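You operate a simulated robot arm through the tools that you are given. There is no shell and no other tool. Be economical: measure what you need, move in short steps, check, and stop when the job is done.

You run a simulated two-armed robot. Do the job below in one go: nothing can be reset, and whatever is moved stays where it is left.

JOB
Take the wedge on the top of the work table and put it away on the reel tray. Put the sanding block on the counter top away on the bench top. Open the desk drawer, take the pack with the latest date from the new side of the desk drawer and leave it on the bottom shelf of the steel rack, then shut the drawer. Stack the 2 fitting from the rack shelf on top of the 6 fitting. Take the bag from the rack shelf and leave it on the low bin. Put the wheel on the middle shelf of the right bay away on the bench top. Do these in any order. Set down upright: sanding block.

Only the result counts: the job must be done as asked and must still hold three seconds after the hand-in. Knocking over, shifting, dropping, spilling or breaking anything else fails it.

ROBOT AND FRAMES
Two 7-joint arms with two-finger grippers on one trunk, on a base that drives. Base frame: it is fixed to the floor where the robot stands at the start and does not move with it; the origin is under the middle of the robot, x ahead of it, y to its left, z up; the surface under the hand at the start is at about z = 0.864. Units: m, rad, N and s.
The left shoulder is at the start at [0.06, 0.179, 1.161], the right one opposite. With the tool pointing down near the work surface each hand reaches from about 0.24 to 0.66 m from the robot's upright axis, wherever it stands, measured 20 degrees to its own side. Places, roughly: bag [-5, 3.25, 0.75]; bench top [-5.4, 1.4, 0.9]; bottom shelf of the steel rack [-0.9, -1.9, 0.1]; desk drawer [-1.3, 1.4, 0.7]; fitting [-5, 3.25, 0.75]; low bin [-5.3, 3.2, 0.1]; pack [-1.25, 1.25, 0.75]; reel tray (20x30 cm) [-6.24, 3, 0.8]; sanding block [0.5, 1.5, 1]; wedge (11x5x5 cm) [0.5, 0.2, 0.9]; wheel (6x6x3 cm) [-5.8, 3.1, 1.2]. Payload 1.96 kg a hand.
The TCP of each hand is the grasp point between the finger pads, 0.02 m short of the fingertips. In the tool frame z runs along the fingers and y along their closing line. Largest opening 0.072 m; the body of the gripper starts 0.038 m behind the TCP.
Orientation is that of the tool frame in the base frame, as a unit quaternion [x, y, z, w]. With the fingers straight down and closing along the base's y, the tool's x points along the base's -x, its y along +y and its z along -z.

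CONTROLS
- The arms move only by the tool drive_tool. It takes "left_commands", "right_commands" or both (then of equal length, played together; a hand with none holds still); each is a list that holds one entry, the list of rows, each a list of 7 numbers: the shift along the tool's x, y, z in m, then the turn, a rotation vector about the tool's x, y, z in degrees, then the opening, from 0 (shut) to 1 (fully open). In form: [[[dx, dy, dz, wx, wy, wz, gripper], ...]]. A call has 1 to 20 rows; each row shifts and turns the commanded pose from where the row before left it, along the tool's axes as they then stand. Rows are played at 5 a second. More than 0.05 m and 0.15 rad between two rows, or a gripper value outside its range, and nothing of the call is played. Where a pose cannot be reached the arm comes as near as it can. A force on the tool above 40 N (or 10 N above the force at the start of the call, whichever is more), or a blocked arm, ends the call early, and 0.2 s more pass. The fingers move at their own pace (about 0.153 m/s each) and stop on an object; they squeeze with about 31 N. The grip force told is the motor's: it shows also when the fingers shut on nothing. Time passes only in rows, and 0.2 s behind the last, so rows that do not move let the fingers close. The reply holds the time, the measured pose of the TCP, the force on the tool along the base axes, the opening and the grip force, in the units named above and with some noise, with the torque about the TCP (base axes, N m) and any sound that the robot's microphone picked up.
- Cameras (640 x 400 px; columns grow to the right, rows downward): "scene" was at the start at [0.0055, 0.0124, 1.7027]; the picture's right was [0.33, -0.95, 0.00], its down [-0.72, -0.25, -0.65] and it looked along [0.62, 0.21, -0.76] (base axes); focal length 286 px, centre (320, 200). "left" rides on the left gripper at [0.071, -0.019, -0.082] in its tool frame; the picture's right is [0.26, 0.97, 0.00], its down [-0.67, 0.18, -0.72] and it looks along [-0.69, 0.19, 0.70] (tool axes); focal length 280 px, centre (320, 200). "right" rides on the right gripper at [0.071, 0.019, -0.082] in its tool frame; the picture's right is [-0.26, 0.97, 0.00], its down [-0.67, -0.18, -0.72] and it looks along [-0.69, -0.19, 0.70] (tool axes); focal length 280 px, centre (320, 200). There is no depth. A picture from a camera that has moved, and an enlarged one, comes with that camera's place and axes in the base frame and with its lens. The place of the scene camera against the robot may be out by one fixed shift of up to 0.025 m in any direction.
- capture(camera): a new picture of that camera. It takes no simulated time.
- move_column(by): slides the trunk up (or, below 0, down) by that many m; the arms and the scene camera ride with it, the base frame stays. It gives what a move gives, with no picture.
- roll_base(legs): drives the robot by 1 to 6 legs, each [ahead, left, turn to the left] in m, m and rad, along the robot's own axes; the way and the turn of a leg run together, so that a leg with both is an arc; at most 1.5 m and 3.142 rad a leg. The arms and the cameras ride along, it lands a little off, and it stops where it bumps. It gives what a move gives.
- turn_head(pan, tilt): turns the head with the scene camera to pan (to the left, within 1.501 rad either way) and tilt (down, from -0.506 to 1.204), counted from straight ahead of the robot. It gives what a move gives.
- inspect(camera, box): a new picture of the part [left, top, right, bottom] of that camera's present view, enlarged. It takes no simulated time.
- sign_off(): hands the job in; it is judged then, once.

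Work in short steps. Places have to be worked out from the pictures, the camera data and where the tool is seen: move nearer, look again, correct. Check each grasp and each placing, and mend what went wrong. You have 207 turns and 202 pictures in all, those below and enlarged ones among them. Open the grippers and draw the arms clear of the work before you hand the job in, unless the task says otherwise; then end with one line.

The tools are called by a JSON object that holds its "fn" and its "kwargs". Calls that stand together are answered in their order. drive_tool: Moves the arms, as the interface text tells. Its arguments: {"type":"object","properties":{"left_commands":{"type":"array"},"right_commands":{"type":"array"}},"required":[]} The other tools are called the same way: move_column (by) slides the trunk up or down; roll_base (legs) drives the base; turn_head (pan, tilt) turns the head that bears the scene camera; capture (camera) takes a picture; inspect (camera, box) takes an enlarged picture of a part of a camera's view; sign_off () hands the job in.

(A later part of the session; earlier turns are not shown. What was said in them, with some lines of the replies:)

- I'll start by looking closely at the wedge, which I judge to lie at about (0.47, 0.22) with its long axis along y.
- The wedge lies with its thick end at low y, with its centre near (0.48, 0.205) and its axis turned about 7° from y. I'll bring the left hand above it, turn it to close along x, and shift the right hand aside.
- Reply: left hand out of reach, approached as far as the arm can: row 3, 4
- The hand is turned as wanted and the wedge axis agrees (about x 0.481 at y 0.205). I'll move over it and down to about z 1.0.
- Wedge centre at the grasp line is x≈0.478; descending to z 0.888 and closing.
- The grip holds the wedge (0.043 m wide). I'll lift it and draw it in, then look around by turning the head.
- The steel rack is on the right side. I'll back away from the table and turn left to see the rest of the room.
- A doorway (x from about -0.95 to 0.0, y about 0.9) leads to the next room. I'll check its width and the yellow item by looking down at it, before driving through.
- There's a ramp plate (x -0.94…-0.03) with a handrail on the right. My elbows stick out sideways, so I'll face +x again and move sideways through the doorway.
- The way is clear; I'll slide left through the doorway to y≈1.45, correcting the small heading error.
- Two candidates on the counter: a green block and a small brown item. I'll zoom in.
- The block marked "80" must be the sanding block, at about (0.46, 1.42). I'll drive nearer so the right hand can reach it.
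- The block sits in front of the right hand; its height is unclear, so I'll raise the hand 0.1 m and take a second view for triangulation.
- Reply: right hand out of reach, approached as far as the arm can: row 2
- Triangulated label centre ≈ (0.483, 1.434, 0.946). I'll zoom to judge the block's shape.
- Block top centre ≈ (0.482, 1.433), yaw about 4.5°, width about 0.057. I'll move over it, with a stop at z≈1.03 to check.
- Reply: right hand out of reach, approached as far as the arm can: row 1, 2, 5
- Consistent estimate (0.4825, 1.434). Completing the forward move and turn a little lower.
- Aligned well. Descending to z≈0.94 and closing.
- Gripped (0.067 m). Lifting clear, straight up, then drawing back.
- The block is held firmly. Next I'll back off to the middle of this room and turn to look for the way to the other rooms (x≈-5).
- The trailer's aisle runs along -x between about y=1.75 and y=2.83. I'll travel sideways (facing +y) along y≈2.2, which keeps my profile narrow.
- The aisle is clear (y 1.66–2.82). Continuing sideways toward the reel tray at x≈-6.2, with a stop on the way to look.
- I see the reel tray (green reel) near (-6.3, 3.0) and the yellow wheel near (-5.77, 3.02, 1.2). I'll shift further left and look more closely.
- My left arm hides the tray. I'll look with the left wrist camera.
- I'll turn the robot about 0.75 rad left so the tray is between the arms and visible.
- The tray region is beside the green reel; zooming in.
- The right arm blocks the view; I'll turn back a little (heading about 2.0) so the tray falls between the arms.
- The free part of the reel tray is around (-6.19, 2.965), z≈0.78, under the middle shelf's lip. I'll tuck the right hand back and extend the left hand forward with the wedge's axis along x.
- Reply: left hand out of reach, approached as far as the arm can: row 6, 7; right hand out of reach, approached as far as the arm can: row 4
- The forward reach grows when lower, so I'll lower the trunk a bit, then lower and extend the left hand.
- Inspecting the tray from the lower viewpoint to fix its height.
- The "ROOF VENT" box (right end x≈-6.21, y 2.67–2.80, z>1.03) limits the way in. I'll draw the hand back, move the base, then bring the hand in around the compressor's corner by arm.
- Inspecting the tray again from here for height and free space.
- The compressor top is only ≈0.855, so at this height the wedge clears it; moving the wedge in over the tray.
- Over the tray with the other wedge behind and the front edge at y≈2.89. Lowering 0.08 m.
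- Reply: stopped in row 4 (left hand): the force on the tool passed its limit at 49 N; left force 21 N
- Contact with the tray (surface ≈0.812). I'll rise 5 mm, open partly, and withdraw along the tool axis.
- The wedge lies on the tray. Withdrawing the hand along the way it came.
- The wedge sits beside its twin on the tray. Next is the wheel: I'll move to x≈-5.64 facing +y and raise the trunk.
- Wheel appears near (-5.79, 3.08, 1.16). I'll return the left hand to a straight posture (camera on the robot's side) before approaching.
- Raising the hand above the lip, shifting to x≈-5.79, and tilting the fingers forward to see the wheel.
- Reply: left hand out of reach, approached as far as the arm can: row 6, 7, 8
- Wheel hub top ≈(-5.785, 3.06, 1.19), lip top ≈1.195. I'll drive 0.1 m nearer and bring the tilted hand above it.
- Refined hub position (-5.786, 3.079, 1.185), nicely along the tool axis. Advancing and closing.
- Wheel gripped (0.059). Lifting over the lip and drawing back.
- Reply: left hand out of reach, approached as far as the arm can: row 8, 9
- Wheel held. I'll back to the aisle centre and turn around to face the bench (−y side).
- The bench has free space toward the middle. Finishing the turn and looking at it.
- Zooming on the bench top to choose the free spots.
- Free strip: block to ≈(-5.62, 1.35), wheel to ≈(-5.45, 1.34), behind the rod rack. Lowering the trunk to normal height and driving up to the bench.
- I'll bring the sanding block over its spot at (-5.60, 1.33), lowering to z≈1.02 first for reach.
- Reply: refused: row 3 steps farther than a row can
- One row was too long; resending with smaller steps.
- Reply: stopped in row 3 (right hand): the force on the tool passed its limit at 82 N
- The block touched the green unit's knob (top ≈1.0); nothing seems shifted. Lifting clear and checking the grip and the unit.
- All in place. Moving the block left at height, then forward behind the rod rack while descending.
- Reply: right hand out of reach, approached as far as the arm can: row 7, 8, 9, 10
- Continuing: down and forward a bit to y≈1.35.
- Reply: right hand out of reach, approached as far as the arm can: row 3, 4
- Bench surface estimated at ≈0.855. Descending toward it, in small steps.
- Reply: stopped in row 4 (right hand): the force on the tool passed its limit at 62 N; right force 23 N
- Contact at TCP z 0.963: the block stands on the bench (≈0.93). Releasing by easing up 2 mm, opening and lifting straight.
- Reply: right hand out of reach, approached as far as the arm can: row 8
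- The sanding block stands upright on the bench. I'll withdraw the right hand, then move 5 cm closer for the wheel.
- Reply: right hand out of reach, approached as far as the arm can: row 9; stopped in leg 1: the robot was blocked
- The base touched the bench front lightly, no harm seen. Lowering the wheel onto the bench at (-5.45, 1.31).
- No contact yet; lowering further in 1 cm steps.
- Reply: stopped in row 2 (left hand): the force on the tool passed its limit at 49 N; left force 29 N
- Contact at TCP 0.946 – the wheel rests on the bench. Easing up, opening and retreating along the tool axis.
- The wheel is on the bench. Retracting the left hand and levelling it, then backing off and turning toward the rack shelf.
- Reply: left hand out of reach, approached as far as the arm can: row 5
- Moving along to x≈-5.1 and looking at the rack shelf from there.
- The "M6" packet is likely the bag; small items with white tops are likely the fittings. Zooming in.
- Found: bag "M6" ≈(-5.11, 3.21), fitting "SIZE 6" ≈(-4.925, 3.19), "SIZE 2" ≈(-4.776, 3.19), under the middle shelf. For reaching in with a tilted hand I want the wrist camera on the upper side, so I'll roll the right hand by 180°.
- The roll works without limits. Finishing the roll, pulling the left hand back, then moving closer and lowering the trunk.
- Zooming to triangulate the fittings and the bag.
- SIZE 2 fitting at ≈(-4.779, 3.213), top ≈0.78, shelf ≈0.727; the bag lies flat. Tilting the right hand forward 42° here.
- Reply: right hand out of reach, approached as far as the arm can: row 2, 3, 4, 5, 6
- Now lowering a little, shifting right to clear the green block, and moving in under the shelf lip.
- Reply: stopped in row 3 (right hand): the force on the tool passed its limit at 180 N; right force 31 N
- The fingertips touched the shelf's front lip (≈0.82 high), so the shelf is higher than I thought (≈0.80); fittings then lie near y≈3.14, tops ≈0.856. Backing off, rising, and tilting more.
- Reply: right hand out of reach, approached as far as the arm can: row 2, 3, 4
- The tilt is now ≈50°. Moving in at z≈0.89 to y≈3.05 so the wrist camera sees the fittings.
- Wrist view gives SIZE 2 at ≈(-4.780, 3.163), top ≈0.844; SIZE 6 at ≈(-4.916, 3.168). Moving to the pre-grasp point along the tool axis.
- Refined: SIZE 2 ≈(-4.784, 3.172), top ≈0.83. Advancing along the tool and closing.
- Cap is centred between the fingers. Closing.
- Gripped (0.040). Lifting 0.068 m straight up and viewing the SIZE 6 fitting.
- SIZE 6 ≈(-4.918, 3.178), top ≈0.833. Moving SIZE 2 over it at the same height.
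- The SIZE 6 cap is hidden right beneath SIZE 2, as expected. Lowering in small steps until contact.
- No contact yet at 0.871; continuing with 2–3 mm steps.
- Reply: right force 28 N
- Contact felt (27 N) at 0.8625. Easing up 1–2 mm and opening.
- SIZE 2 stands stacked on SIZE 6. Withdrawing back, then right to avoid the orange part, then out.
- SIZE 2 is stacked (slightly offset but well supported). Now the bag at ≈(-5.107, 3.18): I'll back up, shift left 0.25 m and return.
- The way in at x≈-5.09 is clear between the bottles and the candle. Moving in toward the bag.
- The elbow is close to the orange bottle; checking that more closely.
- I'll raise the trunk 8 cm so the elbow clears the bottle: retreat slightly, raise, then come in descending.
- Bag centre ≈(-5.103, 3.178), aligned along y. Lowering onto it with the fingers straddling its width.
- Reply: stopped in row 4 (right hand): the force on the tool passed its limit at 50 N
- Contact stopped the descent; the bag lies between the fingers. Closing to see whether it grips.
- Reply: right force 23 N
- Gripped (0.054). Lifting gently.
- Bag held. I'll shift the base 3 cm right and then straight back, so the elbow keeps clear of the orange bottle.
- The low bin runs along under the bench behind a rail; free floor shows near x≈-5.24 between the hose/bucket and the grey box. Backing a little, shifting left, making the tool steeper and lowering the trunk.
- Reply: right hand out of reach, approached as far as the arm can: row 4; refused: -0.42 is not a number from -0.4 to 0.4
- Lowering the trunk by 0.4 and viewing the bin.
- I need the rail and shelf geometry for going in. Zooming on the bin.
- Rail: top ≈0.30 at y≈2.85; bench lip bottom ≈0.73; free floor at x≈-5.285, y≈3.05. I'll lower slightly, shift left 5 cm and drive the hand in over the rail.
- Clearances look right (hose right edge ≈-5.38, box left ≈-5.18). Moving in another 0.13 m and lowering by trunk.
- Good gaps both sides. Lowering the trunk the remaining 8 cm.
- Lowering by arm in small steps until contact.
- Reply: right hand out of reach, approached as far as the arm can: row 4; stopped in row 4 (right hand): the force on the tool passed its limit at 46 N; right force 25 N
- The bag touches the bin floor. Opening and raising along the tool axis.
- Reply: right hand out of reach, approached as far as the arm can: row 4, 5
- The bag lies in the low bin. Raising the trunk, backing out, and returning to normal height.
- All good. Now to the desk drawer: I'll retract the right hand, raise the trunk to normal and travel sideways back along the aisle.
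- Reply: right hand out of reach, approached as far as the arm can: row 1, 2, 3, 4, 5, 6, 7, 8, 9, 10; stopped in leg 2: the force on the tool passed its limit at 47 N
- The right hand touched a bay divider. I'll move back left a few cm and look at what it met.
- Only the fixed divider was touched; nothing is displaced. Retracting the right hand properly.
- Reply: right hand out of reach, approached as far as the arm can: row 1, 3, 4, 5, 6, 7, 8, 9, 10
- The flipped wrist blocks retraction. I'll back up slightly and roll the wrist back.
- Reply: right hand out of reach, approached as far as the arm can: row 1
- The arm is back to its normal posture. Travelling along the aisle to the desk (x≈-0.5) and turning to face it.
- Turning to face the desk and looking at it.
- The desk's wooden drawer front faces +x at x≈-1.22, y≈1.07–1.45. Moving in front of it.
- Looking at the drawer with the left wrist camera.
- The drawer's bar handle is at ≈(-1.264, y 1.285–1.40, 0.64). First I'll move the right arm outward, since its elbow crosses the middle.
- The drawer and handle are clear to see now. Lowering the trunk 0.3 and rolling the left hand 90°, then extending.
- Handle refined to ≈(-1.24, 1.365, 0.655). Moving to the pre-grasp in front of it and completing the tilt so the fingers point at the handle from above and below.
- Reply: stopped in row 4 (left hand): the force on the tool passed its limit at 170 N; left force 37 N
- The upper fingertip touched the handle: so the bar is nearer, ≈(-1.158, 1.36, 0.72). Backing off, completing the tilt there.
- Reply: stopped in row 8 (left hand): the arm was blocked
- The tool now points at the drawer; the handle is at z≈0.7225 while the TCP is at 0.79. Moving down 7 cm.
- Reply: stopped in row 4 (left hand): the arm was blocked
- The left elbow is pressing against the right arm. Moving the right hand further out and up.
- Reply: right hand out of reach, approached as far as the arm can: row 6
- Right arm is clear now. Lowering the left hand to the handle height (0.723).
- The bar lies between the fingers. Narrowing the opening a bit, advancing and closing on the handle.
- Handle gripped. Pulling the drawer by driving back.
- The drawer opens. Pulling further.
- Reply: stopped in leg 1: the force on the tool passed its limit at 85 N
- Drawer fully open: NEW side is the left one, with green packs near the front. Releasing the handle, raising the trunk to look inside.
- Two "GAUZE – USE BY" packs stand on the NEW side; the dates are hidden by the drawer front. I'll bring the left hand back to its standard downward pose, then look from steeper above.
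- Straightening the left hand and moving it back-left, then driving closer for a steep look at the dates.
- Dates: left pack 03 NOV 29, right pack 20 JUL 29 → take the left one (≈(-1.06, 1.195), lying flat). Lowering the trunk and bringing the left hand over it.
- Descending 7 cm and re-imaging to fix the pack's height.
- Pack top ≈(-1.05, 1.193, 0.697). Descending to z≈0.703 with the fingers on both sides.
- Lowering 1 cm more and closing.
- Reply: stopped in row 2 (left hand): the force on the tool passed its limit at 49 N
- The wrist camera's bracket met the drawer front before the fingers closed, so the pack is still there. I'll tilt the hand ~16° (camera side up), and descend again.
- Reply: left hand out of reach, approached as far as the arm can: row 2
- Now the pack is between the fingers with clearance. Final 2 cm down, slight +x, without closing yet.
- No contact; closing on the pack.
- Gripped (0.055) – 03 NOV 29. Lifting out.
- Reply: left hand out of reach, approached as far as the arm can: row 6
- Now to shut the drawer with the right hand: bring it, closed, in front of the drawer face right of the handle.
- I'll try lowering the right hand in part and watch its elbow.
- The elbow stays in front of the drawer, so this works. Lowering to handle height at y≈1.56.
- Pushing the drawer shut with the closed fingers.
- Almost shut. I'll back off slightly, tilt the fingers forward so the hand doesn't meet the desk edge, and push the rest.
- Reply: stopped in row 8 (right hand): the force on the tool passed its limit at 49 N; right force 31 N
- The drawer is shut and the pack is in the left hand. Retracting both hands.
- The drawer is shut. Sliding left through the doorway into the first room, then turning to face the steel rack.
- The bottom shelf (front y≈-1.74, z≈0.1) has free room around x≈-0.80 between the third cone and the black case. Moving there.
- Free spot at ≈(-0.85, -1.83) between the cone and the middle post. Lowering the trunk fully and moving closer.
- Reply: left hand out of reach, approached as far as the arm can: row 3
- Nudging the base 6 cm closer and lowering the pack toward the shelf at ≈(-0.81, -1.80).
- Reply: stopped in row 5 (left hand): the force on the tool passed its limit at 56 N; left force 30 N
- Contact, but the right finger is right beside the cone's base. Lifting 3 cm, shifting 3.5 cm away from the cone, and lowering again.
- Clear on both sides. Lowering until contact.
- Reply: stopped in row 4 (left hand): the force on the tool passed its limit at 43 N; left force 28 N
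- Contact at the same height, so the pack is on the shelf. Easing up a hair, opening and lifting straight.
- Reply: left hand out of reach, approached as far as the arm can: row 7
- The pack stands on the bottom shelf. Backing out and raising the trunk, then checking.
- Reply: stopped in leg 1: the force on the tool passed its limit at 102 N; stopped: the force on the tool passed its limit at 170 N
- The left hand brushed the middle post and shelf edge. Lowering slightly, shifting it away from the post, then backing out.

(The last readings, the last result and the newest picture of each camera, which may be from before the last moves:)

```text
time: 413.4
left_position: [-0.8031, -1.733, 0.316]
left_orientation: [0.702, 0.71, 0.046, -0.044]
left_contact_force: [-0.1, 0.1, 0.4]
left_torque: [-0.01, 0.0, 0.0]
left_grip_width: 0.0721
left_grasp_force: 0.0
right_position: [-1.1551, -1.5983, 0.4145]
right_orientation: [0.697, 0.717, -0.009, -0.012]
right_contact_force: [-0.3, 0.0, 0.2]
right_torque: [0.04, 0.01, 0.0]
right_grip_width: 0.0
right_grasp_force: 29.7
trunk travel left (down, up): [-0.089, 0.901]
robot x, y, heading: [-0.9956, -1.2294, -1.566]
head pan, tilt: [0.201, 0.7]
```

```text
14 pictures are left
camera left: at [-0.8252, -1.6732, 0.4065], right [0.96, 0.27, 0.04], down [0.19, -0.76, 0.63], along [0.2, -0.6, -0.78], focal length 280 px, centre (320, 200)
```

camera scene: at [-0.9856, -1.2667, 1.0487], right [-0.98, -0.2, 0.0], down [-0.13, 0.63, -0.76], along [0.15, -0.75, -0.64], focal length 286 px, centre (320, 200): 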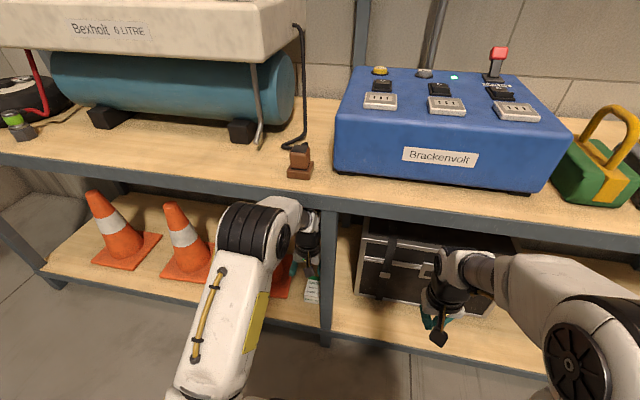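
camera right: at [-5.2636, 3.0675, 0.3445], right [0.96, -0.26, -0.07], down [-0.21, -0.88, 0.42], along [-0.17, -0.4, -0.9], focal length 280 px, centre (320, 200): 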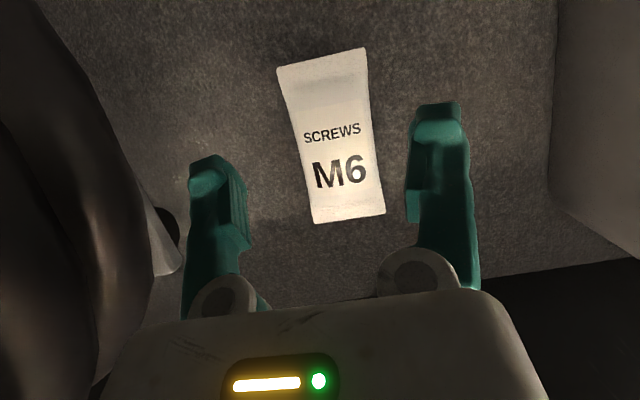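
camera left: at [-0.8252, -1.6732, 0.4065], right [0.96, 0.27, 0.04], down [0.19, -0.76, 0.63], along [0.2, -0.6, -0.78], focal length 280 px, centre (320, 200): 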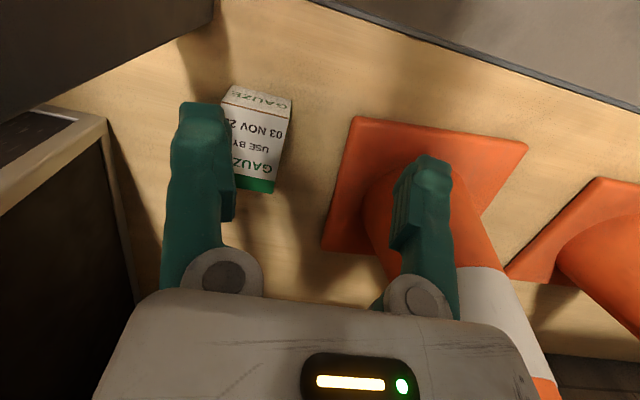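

The pack stands well. Shifting a bit more away from the post and then backing out.

{"fn": "drive_tool", "kwargs": {"left_commands": [[[0, 0.02, 0, 0, 0, 0, 1], [0, 0.02, 0, 0, 0, 0, 1], [0, 0, 0, 0, 0, 0, 1]]]}}

{"fn": "roll_base", "kwargs": {"legs": [[-0.4, 0, 0]]}}

{"fn": "move_column", "kwargs": {"by": 0.4}}

{"fn": "capture", "kwargs": {"camera": "scene"}}

```text
time: 414.2
left_position: [-0.7625, -1.7316, 0.3166]
left_orientation: [0.701, 0.71, 0.046, -0.044]
left_contact_force: [0.3, 0.6, -0.6]
left_torque: [0.0, 0.01, -0.03]
left_grip_width: 0.0719
left_grasp_force: 0.1
right_position: [-1.1542, -1.5973, 0.4152]
right_orientation: [0.696, 0.718, -0.009, -0.013]
right_contact_force: [-0.2, -0.3, -0.2]
right_torque: [-0.01, 0.01, 0.01]
right_grip_width: 0.0
right_grasp_force: 29.8
trunk travel left (down, up): [-0.089, 0.901]
robot x, y, heading: [-0.9925, -1.2266, -1.565]
head pan, tilt: [0.201, 0.7]
```

```text
time: 416.7
left_position: [-0.7627, -1.3231, 0.3168]
left_orientation: [0.7, 0.712, 0.044, -0.043]
left_contact_force: [-0.1, -0.3, 0.6]
left_torque: [-0.03, 0.02, -0.01]
left_grip_width: 0.0722
left_grasp_force: 0.0
right_position: [-1.1559, -1.1904, 0.4151]
right_orientation: [0.695, 0.718, -0.008, -0.011]
right_contact_force: [-0.5, 0.2, -0.7]
right_torque: [-0.01, 0.02, -0.01]
right_grip_width: 0.0
right_grasp_force: 29.2
trunk travel left (down, up): [-0.089, 0.901]
robot x, y, heading: [-0.9991, -0.8193, -1.563]
head pan, tilt: [0.201, 0.7]
```

```text
time: 420.6
left_position: [-0.7635, -1.3232, 0.7165]
left_orientation: [0.7, 0.711, 0.046, -0.044]
left_contact_force: [0.8, 0.2, 0.2]
left_torque: [-0.02, -0.01, 0.01]
left_grip_width: 0.072
left_grasp_force: 0.0
right_position: [-1.1571, -1.1906, 0.8149]
right_orientation: [0.695, 0.718, -0.008, -0.012]
right_contact_force: [0.2, 0.3, 0.2]
right_torque: [0.01, 0.0, 0.0]
right_grip_width: 0.0
right_grasp_force: 29.5
trunk travel left (down, up): [-0.489, 0.501]
robot x, y, heading: [-0.9951, -0.8243, -1.562]
head pan, tilt: [0.201, 0.7]
```

```text
13 pictures are left
camera scene: at [-0.9877, -0.8584, 1.3985], right [-0.98, -0.21, 0.0], down [-0.13, 0.63, -0.76], along [0.16, -0.75, -0.64], focal length 286 px, centre (320, 200)
```

scene: 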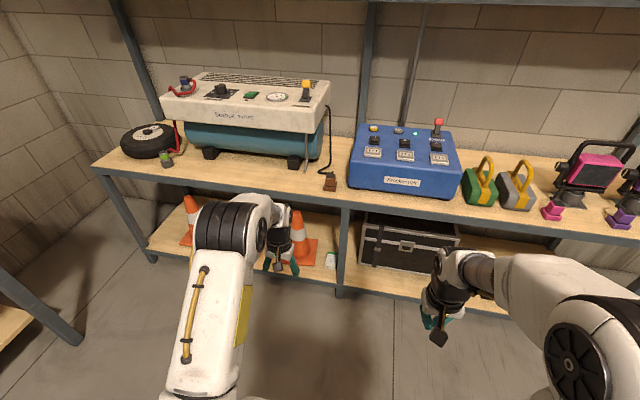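

Everything stands as asked: the pack is on the bottom shelf and the cones are undisturbed. Opening the right gripper before the hand-in.

{"fn": "drive_tool", "kwargs": {"right_commands": [[[0, 0, 0, 0, 0, 0, 1], [0, 0, 0, 0, 0, 0, 1], [0, 0, 0, 0, 0, 0, 1]]], "left_commands": [[[0, 0, 0, 0, 0, 0, 1], [0, 0, 0, 0, 0, 0, 1], [0, 0, 0, 0, 0, 0, 1]]]}}

{"fn": "inspect", "kwargs": {"camera": "scene", "box": [150, 180, 480, 310]}}

```text
time: 421.4
left_position: [-0.7627, -1.3229, 0.7167]
left_orientation: [0.7, 0.711, 0.045, -0.043]
left_contact_force: [1.0, -0.1, 0.2]
left_torque: [0.01, 0.01, -0.02]
left_grip_width: 0.0721
left_grasp_force: 0.0
right_position: [-1.1564, -1.1915, 0.8136]
right_orientation: [0.695, 0.719, -0.008, -0.012]
right_contact_force: [0.3, -0.2, 0.3]
right_torque: [0.01, -0.02, 0.02]
right_grip_width: 0.072
right_grasp_force: 0.0
trunk travel left (down, up): [-0.489, 0.501]
robot x, y, heading: [-0.997, -0.8228, -1.566]
head pan, tilt: [0.201, 0.7]
```

```text
1.94 times, centred on (315, 245) of scene
camera zoom: at [-0.9877, -0.8584, 1.3985], right [-0.98, -0.21, 0.0], down [-0.13, 0.63, -0.76], along [0.16, -0.75, -0.64], focal length 555 px, centre (330, 113)
```

zoom: 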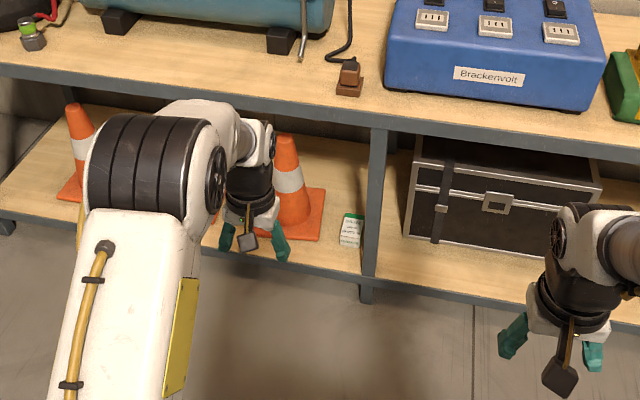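

The pack rests on the bottom shelf, both grippers are open and the arms are clear, so I'm handing the job in.

{"fn": "sign_off", "kwargs": {}}

```text
The job is handed in.
```

I finished every item and handed the job in: wedge on the reel tray, sanding block upright and wheel on the bench top, SIZE 2 fitting on SIZE 6, M6 bag in the low bin, 03 NOV 29 pack on the rack's bottom shelf and the drawer shut; the hands and base bumped some things on the way, but nothing I looked at had visibly moved.
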